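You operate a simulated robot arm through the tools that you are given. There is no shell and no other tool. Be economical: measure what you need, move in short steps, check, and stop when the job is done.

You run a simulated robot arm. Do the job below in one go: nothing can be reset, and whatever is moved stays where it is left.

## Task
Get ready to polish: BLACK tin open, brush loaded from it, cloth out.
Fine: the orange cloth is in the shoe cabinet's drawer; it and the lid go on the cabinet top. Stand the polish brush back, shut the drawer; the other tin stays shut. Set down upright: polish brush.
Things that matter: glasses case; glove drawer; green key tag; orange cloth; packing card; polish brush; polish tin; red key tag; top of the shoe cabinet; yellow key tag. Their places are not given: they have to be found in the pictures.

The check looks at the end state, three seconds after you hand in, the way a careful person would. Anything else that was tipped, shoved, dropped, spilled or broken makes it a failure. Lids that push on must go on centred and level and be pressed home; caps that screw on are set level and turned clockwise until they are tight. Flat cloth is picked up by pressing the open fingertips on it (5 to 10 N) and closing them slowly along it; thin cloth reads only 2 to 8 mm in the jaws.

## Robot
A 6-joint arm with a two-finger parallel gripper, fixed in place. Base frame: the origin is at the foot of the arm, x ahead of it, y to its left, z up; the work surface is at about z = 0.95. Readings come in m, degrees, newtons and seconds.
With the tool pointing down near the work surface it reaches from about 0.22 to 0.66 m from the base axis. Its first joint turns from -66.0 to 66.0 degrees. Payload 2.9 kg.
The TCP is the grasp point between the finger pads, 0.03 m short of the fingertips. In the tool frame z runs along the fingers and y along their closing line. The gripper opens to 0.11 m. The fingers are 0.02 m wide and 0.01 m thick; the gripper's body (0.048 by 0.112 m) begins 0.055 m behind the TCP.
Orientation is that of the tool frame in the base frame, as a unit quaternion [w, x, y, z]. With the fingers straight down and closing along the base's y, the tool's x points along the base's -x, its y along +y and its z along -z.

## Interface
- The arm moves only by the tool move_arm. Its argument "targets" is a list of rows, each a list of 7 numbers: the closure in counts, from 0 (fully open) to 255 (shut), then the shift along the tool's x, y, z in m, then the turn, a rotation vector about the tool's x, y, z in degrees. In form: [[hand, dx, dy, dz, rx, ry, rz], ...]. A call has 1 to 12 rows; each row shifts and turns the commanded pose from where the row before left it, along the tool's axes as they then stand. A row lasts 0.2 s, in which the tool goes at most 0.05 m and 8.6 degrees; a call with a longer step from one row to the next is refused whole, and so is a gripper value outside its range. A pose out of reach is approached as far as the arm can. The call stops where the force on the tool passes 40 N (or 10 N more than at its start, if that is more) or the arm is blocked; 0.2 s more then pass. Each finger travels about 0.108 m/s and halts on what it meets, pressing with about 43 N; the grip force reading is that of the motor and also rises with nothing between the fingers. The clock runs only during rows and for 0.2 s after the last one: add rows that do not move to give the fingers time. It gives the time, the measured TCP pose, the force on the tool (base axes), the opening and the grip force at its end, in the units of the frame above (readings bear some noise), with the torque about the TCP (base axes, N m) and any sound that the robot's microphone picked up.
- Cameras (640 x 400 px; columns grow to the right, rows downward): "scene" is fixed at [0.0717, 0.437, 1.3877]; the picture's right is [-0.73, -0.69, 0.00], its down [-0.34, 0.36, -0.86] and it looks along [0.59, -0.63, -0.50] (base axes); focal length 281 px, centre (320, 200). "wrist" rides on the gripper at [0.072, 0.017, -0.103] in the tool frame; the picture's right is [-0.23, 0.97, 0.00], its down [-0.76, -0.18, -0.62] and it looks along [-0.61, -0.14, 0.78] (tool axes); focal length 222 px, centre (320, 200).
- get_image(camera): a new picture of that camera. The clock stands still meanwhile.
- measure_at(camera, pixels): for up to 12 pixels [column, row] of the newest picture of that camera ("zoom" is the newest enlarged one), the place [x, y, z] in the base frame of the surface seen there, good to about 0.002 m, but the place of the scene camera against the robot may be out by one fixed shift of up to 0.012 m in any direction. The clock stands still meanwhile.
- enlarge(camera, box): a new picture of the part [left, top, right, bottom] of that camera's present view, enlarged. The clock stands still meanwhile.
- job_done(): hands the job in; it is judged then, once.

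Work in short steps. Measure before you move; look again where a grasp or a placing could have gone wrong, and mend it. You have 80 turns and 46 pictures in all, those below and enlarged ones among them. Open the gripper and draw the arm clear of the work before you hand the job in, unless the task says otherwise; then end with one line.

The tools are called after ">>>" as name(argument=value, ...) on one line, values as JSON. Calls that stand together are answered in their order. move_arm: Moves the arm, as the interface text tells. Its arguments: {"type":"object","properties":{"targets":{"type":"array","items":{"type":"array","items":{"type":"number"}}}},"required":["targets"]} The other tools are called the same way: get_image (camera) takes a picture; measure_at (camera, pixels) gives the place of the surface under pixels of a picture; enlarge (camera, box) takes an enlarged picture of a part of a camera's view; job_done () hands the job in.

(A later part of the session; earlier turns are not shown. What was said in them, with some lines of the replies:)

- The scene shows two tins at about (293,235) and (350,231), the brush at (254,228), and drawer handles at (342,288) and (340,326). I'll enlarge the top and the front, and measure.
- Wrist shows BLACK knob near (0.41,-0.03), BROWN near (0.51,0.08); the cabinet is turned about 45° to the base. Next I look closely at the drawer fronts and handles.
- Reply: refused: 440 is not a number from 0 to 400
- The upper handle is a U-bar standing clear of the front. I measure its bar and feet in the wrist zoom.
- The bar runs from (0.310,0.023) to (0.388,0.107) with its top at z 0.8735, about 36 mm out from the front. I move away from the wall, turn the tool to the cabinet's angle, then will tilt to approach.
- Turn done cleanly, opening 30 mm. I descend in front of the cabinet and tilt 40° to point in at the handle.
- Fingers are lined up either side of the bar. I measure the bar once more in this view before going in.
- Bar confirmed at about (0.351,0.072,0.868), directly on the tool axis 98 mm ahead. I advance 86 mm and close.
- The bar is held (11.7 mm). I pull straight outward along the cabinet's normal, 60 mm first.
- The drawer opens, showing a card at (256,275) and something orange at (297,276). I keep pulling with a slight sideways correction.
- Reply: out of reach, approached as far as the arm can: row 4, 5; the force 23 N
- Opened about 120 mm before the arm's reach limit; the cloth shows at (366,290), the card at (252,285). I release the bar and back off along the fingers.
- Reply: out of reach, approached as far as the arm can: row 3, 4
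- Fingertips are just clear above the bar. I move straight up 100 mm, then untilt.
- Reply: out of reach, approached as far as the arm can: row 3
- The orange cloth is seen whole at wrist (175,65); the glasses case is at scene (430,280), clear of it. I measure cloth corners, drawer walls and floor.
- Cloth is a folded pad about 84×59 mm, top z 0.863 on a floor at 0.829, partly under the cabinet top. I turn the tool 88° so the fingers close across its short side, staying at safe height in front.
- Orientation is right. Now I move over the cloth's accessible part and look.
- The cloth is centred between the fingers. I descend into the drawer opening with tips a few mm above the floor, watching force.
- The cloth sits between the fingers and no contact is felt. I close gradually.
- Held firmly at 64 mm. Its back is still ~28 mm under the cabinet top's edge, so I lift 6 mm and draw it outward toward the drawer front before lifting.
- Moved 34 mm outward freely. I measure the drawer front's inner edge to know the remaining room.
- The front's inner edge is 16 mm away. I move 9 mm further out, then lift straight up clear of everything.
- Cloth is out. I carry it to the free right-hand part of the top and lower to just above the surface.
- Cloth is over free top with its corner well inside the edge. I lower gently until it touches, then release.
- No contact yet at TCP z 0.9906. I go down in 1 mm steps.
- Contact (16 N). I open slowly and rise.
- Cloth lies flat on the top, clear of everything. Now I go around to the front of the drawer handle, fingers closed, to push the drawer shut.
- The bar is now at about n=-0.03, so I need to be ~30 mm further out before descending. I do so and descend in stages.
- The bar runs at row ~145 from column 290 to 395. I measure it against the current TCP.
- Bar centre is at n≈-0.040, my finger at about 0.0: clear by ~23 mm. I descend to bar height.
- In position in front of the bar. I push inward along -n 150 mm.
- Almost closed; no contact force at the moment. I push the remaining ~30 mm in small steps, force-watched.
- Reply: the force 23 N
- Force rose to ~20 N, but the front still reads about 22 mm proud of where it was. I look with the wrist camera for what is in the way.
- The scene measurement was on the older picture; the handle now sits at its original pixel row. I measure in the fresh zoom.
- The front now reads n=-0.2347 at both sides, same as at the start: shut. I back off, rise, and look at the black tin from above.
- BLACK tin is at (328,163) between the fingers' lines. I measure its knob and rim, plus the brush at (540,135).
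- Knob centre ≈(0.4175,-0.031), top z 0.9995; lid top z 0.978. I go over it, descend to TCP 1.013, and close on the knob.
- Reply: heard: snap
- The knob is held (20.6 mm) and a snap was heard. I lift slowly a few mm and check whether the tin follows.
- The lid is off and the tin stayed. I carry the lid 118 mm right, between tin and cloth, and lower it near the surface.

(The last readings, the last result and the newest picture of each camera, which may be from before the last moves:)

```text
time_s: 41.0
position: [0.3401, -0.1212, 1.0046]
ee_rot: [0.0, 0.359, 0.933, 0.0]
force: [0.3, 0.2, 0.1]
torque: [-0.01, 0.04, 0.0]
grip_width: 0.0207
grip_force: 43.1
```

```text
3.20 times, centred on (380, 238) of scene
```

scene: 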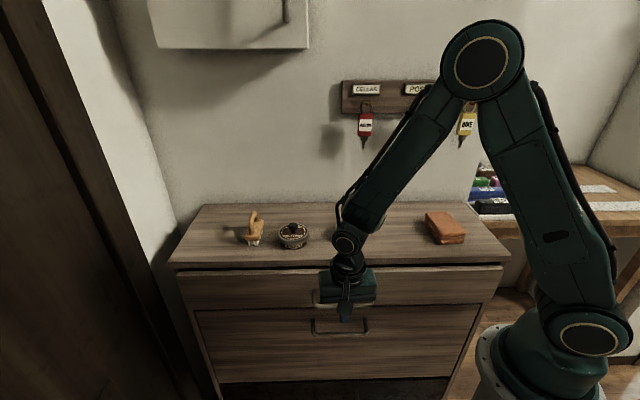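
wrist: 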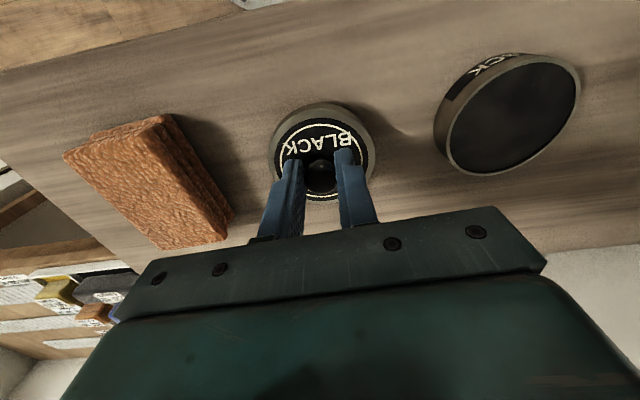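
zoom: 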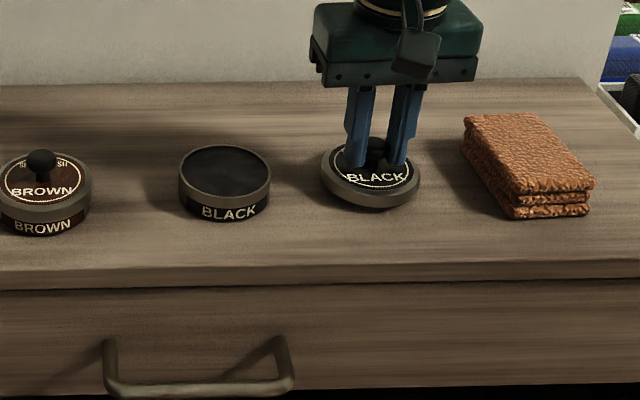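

The lid hovers a few mm up in a free gap. I lower in small steps.

>>> move_arm(targets=[[255, 0, 0, 0.003, 0, 0, 0], [255, 0, 0, 0.002, 0, 0, 0], [255, 0, 0, 0.001, 0, 0, 0], [255, 0, 0, 0, 0, 0, 0]])

>>> measure_at(camera="wrist", pixels=[[510, 115], [445, 130], [575, 100], [525, 60], [480, 172], [440, 145], [550, 150], [315, 125], [315, 103], [222, 205], [480, 66], [448, 165]])

```text
time_s: 42.0
position: [0.3396, -0.1211, 0.9989]
ee_rot: [0.0, 0.358, 0.934, 0.001]
force: [-0.1, 0.4, 0.2]
torque: [0.0, 0.01, 0.01]
grip_width: 0.0205
grip_force: 43.3
```

```text
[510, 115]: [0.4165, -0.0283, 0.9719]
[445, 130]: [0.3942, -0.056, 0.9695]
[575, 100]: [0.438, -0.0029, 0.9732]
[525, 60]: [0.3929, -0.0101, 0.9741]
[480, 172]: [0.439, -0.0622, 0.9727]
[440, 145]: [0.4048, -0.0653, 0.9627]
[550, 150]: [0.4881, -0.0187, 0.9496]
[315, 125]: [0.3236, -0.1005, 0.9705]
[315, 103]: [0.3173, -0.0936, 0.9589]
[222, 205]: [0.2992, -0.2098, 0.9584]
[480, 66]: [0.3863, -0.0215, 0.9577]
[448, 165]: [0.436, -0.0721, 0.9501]
```

Still no contact; polish surface in the tin is at z 0.972 around (0.417,-0.031). I keep lowering by 1 mm steps.

>>> move_arm(targets=[[255, 0, 0, 0.001, 0, 0, 0], [255, 0, 0, 0.001, 0, 0, 0], [255, 0, 0, 0.001, 0, 0, 0], [255, 0, 0, 0, 0, 0, 0]])

```text
time_s: 43.0
position: [0.3407, -0.1198, 0.9968]
ee_rot: [0.001, 0.358, 0.934, 0.0]
force: [-3.0, 0.7, 12.4]
torque: [0.06, 0.08, 0.03]
grip_width: 0.021
grip_force: 42.7
```

Contact at 12 N. I release, rise, and move over in front of the brush for a look.

>>> move_arm(targets=[[200, 0, 0, 0, 0, 0, 0], [150, 0, 0, 0, 0, 0, 0], [120, 0, 0, 0, 0, 0, 0], [120, 0, 0, -0.04, 0, 0, 0], [120, 0, 0, -0.045, 0, 0, 0], [120, 0, 0, -0.045, 0, 0, 0]])

>>> move_arm(targets=[[120, 0.007, 0.0442, 0, 0, 0, 0], [120, 0.007, 0.0442, 0, 0, 0, 0], [120, 0.007, 0.0442, 0, 0, 0, 0], [120, 0.007, 0.0442, 0, 0, 0, 0], [120, 0.007, 0.0442, 0, 0, 0, 0], [120, 0.007, 0.0442, 0, 0, 0, 0], [120, 0.007, 0.0442, 0, 0, 0, 0], [120, 0.007, 0.0442, 0, 0, 0, 0], [120, 0, 0, 0, 0, 0, 0]])

>>> enlarge(camera="wrist", box=[200, 60, 460, 222])

```text
time_s: 44.4
position: [0.3374, -0.1199, 1.1275]
ee_rot: [0.0, 0.358, 0.934, 0.0]
force: [0.1, -0.7, -0.3]
torque: [0.01, 0.01, -0.04]
grip_width: 0.0583
grip_force: 0.1
```

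```text
time_s: 46.4
position: [0.5346, 0.1809, 1.1254]
ee_rot: [0.0, 0.359, 0.934, -0.001]
force: [0.1, -0.4, 0.5]
torque: [-0.03, 0.0, 0.01]
grip_width: 0.0581
grip_force: 0.0
```

```text
2.46 times, centred on (330, 141) of wrist
```

zoom: 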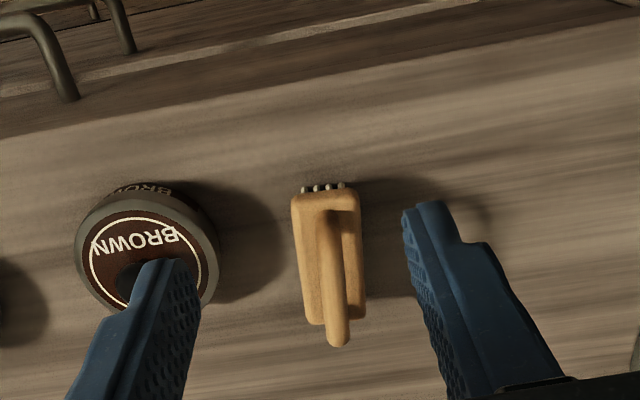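

The brush is seen from above with its arch running front-to-back. I measure body corners, arch and nearby edges.

>>> measure_at(camera="zoom", pixels=[[297, 203], [356, 196], [326, 215], [328, 250], [331, 290], [337, 335], [308, 300], [358, 290], [312, 320], [308, 188], [342, 184], [215, 250]])

```text
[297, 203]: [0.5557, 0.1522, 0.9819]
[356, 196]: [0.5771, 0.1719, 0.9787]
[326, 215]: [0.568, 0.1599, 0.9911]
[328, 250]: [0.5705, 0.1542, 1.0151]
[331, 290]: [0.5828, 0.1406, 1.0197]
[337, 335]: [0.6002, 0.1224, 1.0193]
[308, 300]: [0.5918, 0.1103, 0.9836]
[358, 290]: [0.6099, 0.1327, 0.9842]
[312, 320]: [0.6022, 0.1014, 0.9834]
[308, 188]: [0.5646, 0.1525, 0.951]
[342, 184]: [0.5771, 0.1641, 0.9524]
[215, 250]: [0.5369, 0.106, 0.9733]
```

Brush axis is about -47°, centre (0.589,0.1365), arch top z 1.0195. I turn 5°, go over it, descend to TCP 1.02 and grip the arch.

>>> move_arm(targets=[[150, -0.035, 0.0016, 0, 0, 0, 0], [150, -0.035, 0.0016, 0, 0, 0, 0], [150, 0, 0, 0, 0, 0, 5], [150, 0, 0, 0.04, 0, 0, 0], [150, 0, 0, 0.04, 0, 0, 0], [150, 0, 0, 0.025, 0, 0, 0], [150, 0, 0, 0, 0, 0, 0], [190, 0, 0, 0, 0, 0, 0], [210, 0, 0, 0, 0, 0, 0], [230, 0, 0, 0, 0, 0, 0], [255, 0, 0, 0, 0, 0, 0], [255, 0, 0, 0, 0, 0, 0]])

>>> get_image(camera="wrist")

```text
time_s: 49.0
position: [0.5886, 0.136, 1.0221]
ee_rot: [0.0, 0.4, 0.917, 0.0]
force: [-0.4, 0.0, 0.1]
torque: [-0.03, -0.01, -0.02]
grip_width: 0.0105
grip_force: 43.0
```

```text
8 pictures are left
```

wrist: 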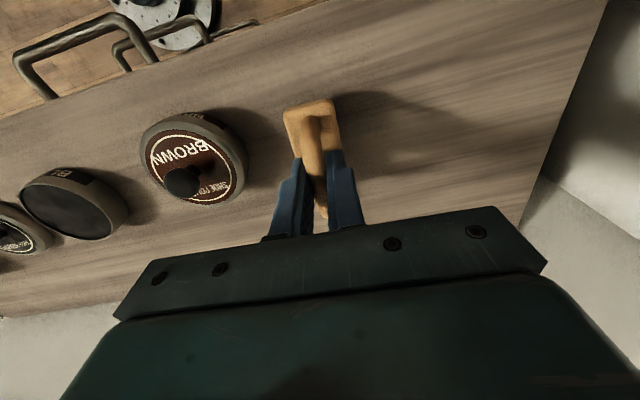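

Arch held at 10.5 mm. I lift 85 mm and carry the brush over the open black tin.

>>> move_arm(targets=[[255, 0, 0, -0.015, 0, 0, 0], [255, 0, 0, -0.035, 0, 0, 0], [255, 0, 0, -0.035, 0, 0, 0], [255, -0.0008, -0.0399, 0, 0, 0, 0], [255, -0.0008, -0.0399, 0, 0, 0, 0], [255, -0.0008, -0.0399, 0, 0, 0, 0], [255, -0.0008, -0.0399, 0, 0, 0, 0], [255, -0.0008, -0.0399, 0, 0, 0, 0], [255, -0.0008, -0.0399, 0, 0, 0, 0], [255, 0, 0, 0.03, 0, 0, 0], [255, 0, 0, 0, 0, 0, 0]])

>>> enlarge(camera="scene", box=[260, 160, 440, 272])

```text
time_s: 51.4
position: [0.4162, -0.0328, 1.077]
ee_rot: [0.001, 0.399, 0.917, 0.0]
force: [0.5, 1.3, -0.6]
torque: [-0.01, 0.01, 0.03]
grip_width: 0.0101
grip_force: 43.5
```

```text
3.56 times, centred on (350, 216) of scene
```

zoom: 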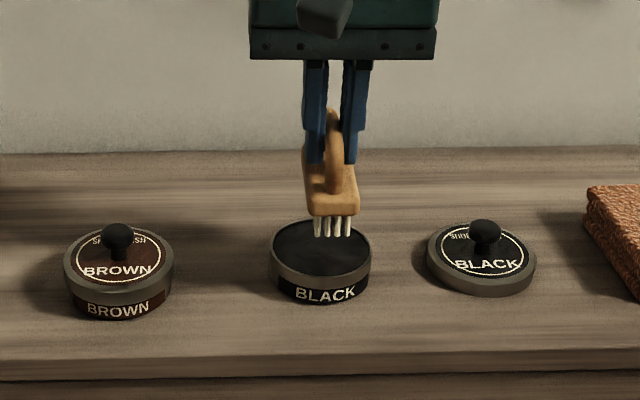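

The brush is centred over the open tin with bristles ~32 mm above the polish. I lower to near contact and then step by 2 mm.

>>> move_arm(targets=[[255, 0, 0, 0.015, 0, 0, 0], [255, 0, 0, 0.012, 0, 0, 0], [255, 0, 0, 0.002, 0, 0, 0], [255, 0, 0, 0.002, 0, 0, 0], [255, 0, 0, 0, 0, 0, 0]])

```text
time_s: 52.6
position: [0.4161, -0.0317, 1.0451]
ee_rot: [0.0, 0.399, 0.917, 0.0]
force: [-0.1, -0.2, -0.8]
torque: [-0.02, 0.04, -0.03]
grip_width: 0.0104
grip_force: 43.6
```

Not touching yet; I go on in 1 mm steps.

>>> move_arm(targets=[[255, 0, 0, 0.001, 0, 0, 0], [255, 0, 0, 0.001, 0, 0, 0], [255, 0, 0, 0.001, 0, 0, 0], [255, 0, 0, 0, 0, 0, 0]])

```text
time_s: 53.6
position: [0.4161, -0.0312, 1.0443]
ee_rot: [0.001, 0.399, 0.917, 0.0]
force: [-0.9, -0.2, 9.9]
torque: [0.1, 0.08, -0.01]
grip_width: 0.0102
grip_force: 42.8
```

Bristles press the polish at about 10 N. I hold a moment, lift, and look at the bristles.

>>> move_arm(targets=[[255, 0, 0, 0, 0, 0, 0], [255, 0, 0, 0, 0, 0, 0], [255, 0, 0, 0, 0, 0, 0], [255, 0, 0, 0, 0, 0, 0], [255, 0, 0, -0.01, 0, 0, 0], [255, 0, 0, -0.03, 0, 0, 0], [255, 0, 0, -0.022, 0, 0, 0], [255, 0, 0, 0, 0, 0, 0]])

>>> enlarge(camera="scene", box=[290, 150, 410, 260])

```text
time_s: 55.4
position: [0.416, -0.0317, 1.1041]
ee_rot: [0.0, 0.399, 0.917, 0.001]
force: [0.3, -0.8, -0.5]
torque: [0.02, 0.01, 0.01]
grip_width: 0.0105
grip_force: 43.1
```

```text
3.64 times, centred on (350, 205) of scene
```

zoom: 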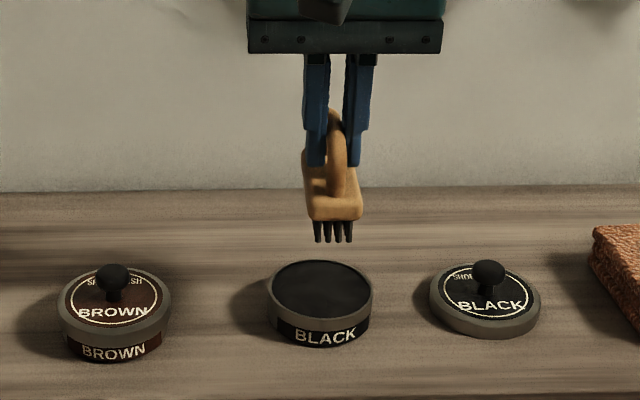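

Bristles are now black: loaded. I carry the brush back to its original spot and lower to just above contact.

>>> move_arm(targets=[[255, 0.0008, 0.0401, 0, 0, 0, 0], [255, 0.0008, 0.0401, 0, 0, 0, 0], [255, 0.0008, 0.0401, 0, 0, 0, 0], [255, 0.0008, 0.0401, 0, 0, 0, 0], [255, 0.0008, 0.0401, 0, 0, 0, 0], [255, 0.0008, 0.0401, 0, 0, 0, 0], [255, 0, 0, 0.035, 0, 0, 0], [255, 0, 0, 0.03, 0, 0, 0], [255, 0, 0, 0.013, 0, 0, 0], [255, 0, 0, 0, 0, 0, 0]])

>>> enlarge(camera="scene", box=[200, 170, 340, 270])

```text
time_s: 57.6
position: [0.5894, 0.1375, 1.0265]
ee_rot: [0.0, 0.398, 0.918, 0.0]
force: [0.3, 0.3, -0.7]
torque: [0.02, 0.0, 0.02]
grip_width: 0.01
grip_force: 43.4
```

```text
4.00 times, centred on (270, 220) of scene
```

zoom: 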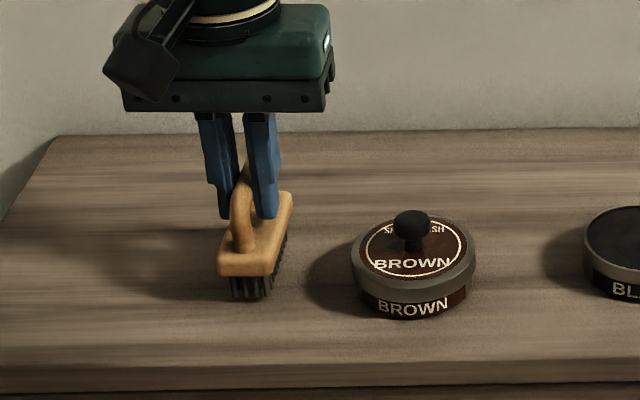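

The brush hangs upright ~4 mm above its place. I lower in 1 mm steps to contact.

>>> move_arm(targets=[[255, 0, 0, 0.002, 0, 0, 0], [255, 0, 0, 0.001, 0, 0, 0], [255, 0, 0, 0.001, 0, 0, 0], [255, 0, 0, 0, 0, 0, 0]])

```text
time_s: 58.6
position: [0.5893, 0.1358, 1.0219]
ee_rot: [0.0, 0.399, 0.917, -0.001]
force: [0.2, 0.9, 0.1]
torque: [-0.02, 0.04, 0.03]
grip_width: 0.0102
grip_force: 42.8
```

>>> move_arm(targets=[[255, 0, 0, 0.001, 0, 0, 0], [255, 0, 0, 0, 0, 0, 0]])

```text
time_s: 59.2
position: [0.5882, 0.1357, 1.0203]
ee_rot: [0.0, 0.399, 0.917, -0.002]
force: [0.8, 0.1, -0.9]
torque: [0.0, -0.01, 0.02]
grip_width: 0.0103
grip_force: 42.4
```

Still no load felt at z 1.0203, so I take another 1 mm step or two.

>>> move_arm(targets=[[255, 0, 0, 0.001, 0, 0, 0], [255, 0, 0, 0, 0, 0, 0]])

```text
time_s: 59.8
position: [0.5898, 0.1359, 1.0205]
ee_rot: [0.0, 0.399, 0.917, 0.0]
force: [-1.6, 0.7, -0.6]
torque: [0.04, 0.01, 0.01]
grip_width: 0.0103
grip_force: 43.3
```

>>> move_arm(targets=[[255, 0, 0, 0.001, 0, 0, 0], [255, 0, 0, 0, 0, 0, 0]])

```text
time_s: 60.4
position: [0.5889, 0.1364, 1.0208]
ee_rot: [0.001, 0.398, 0.917, 0.001]
force: [-0.9, 0.5, 6.2]
torque: [0.13, 0.06, 0.03]
grip_width: 0.0105
grip_force: 43.1
```

The brush stands on the top (6 N). I open modestly, rise straight up, and move clear.

>>> move_arm(targets=[[215, 0, 0, 0, 0, 0, 0], [180, 0, 0, 0, 0, 0, 0], [160, 0, 0, 0, 0, 0, 0], [160, 0, 0, -0.03, 0, 0, 0], [160, 0, 0, -0.045, 0, 0, 0], [100, 0, 0, -0.045, 0, 0, 0], [0, 0, 0, -0.045, 0, 0, 0], [0, 0.045, 0, 0, 0, 0, 0], [0, 0.045, 0, 0, 0, 0, 0], [0, 0.045, 0, 0, 0, 0, 0], [0, 0, 0, 0, 0, 0, 0]])

>>> get_image(camera="scene")

```text
time_s: 62.8
position: [0.4935, 0.233, 1.1828]
ee_rot: [0.0, 0.399, 0.917, 0.0]
force: [-0.2, -0.7, -0.4]
torque: [-0.01, 0.0, 0.02]
grip_width: 0.11
grip_force: 0.0
out of reach, approached as far as the arm can: row 7
```

```text
4 pictures are left
```

scene: 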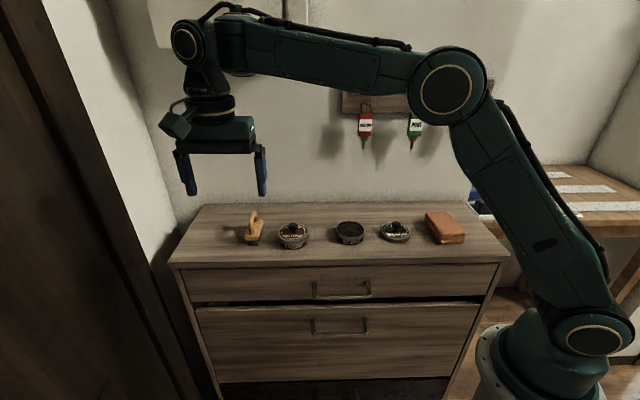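

Everything is in place: brush upright, lid and cloth on top, tin open, drawer shut by eye. I verify the drawer front's position with a measurement and a zoom.

>>> enlarge(camera="scene", box=[160, 195, 520, 345])

>>> measure_at(camera="scene", pixels=[[220, 290], [300, 285], [440, 285], [345, 279]])

```text
1.78 times, centred on (340, 270) of scene
```

zoom: 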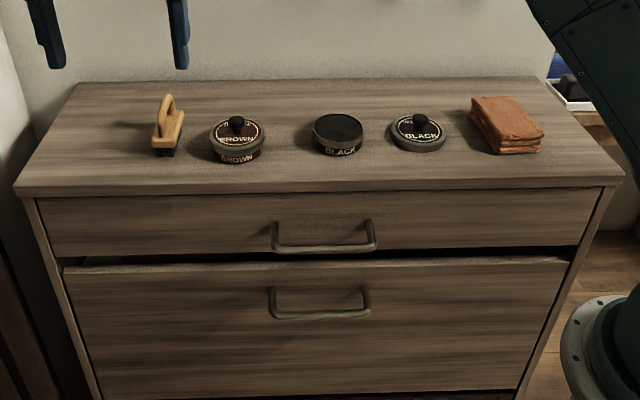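

```text
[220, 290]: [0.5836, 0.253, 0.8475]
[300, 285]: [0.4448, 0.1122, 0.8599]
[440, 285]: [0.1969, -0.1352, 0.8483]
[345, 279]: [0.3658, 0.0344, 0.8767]
```

The drawer front reads n≈-0.2345 across its width, the same as at the start, so it is shut. The gripper is open and clear, and I hand in.

>>> job_done()

```text
The job is handed in.
```

The black tin is open with its lid and the orange cloth on the cabinet top, the brush is loaded and stands upright in its place, the drawer is shut, and the brown tin was not opened.
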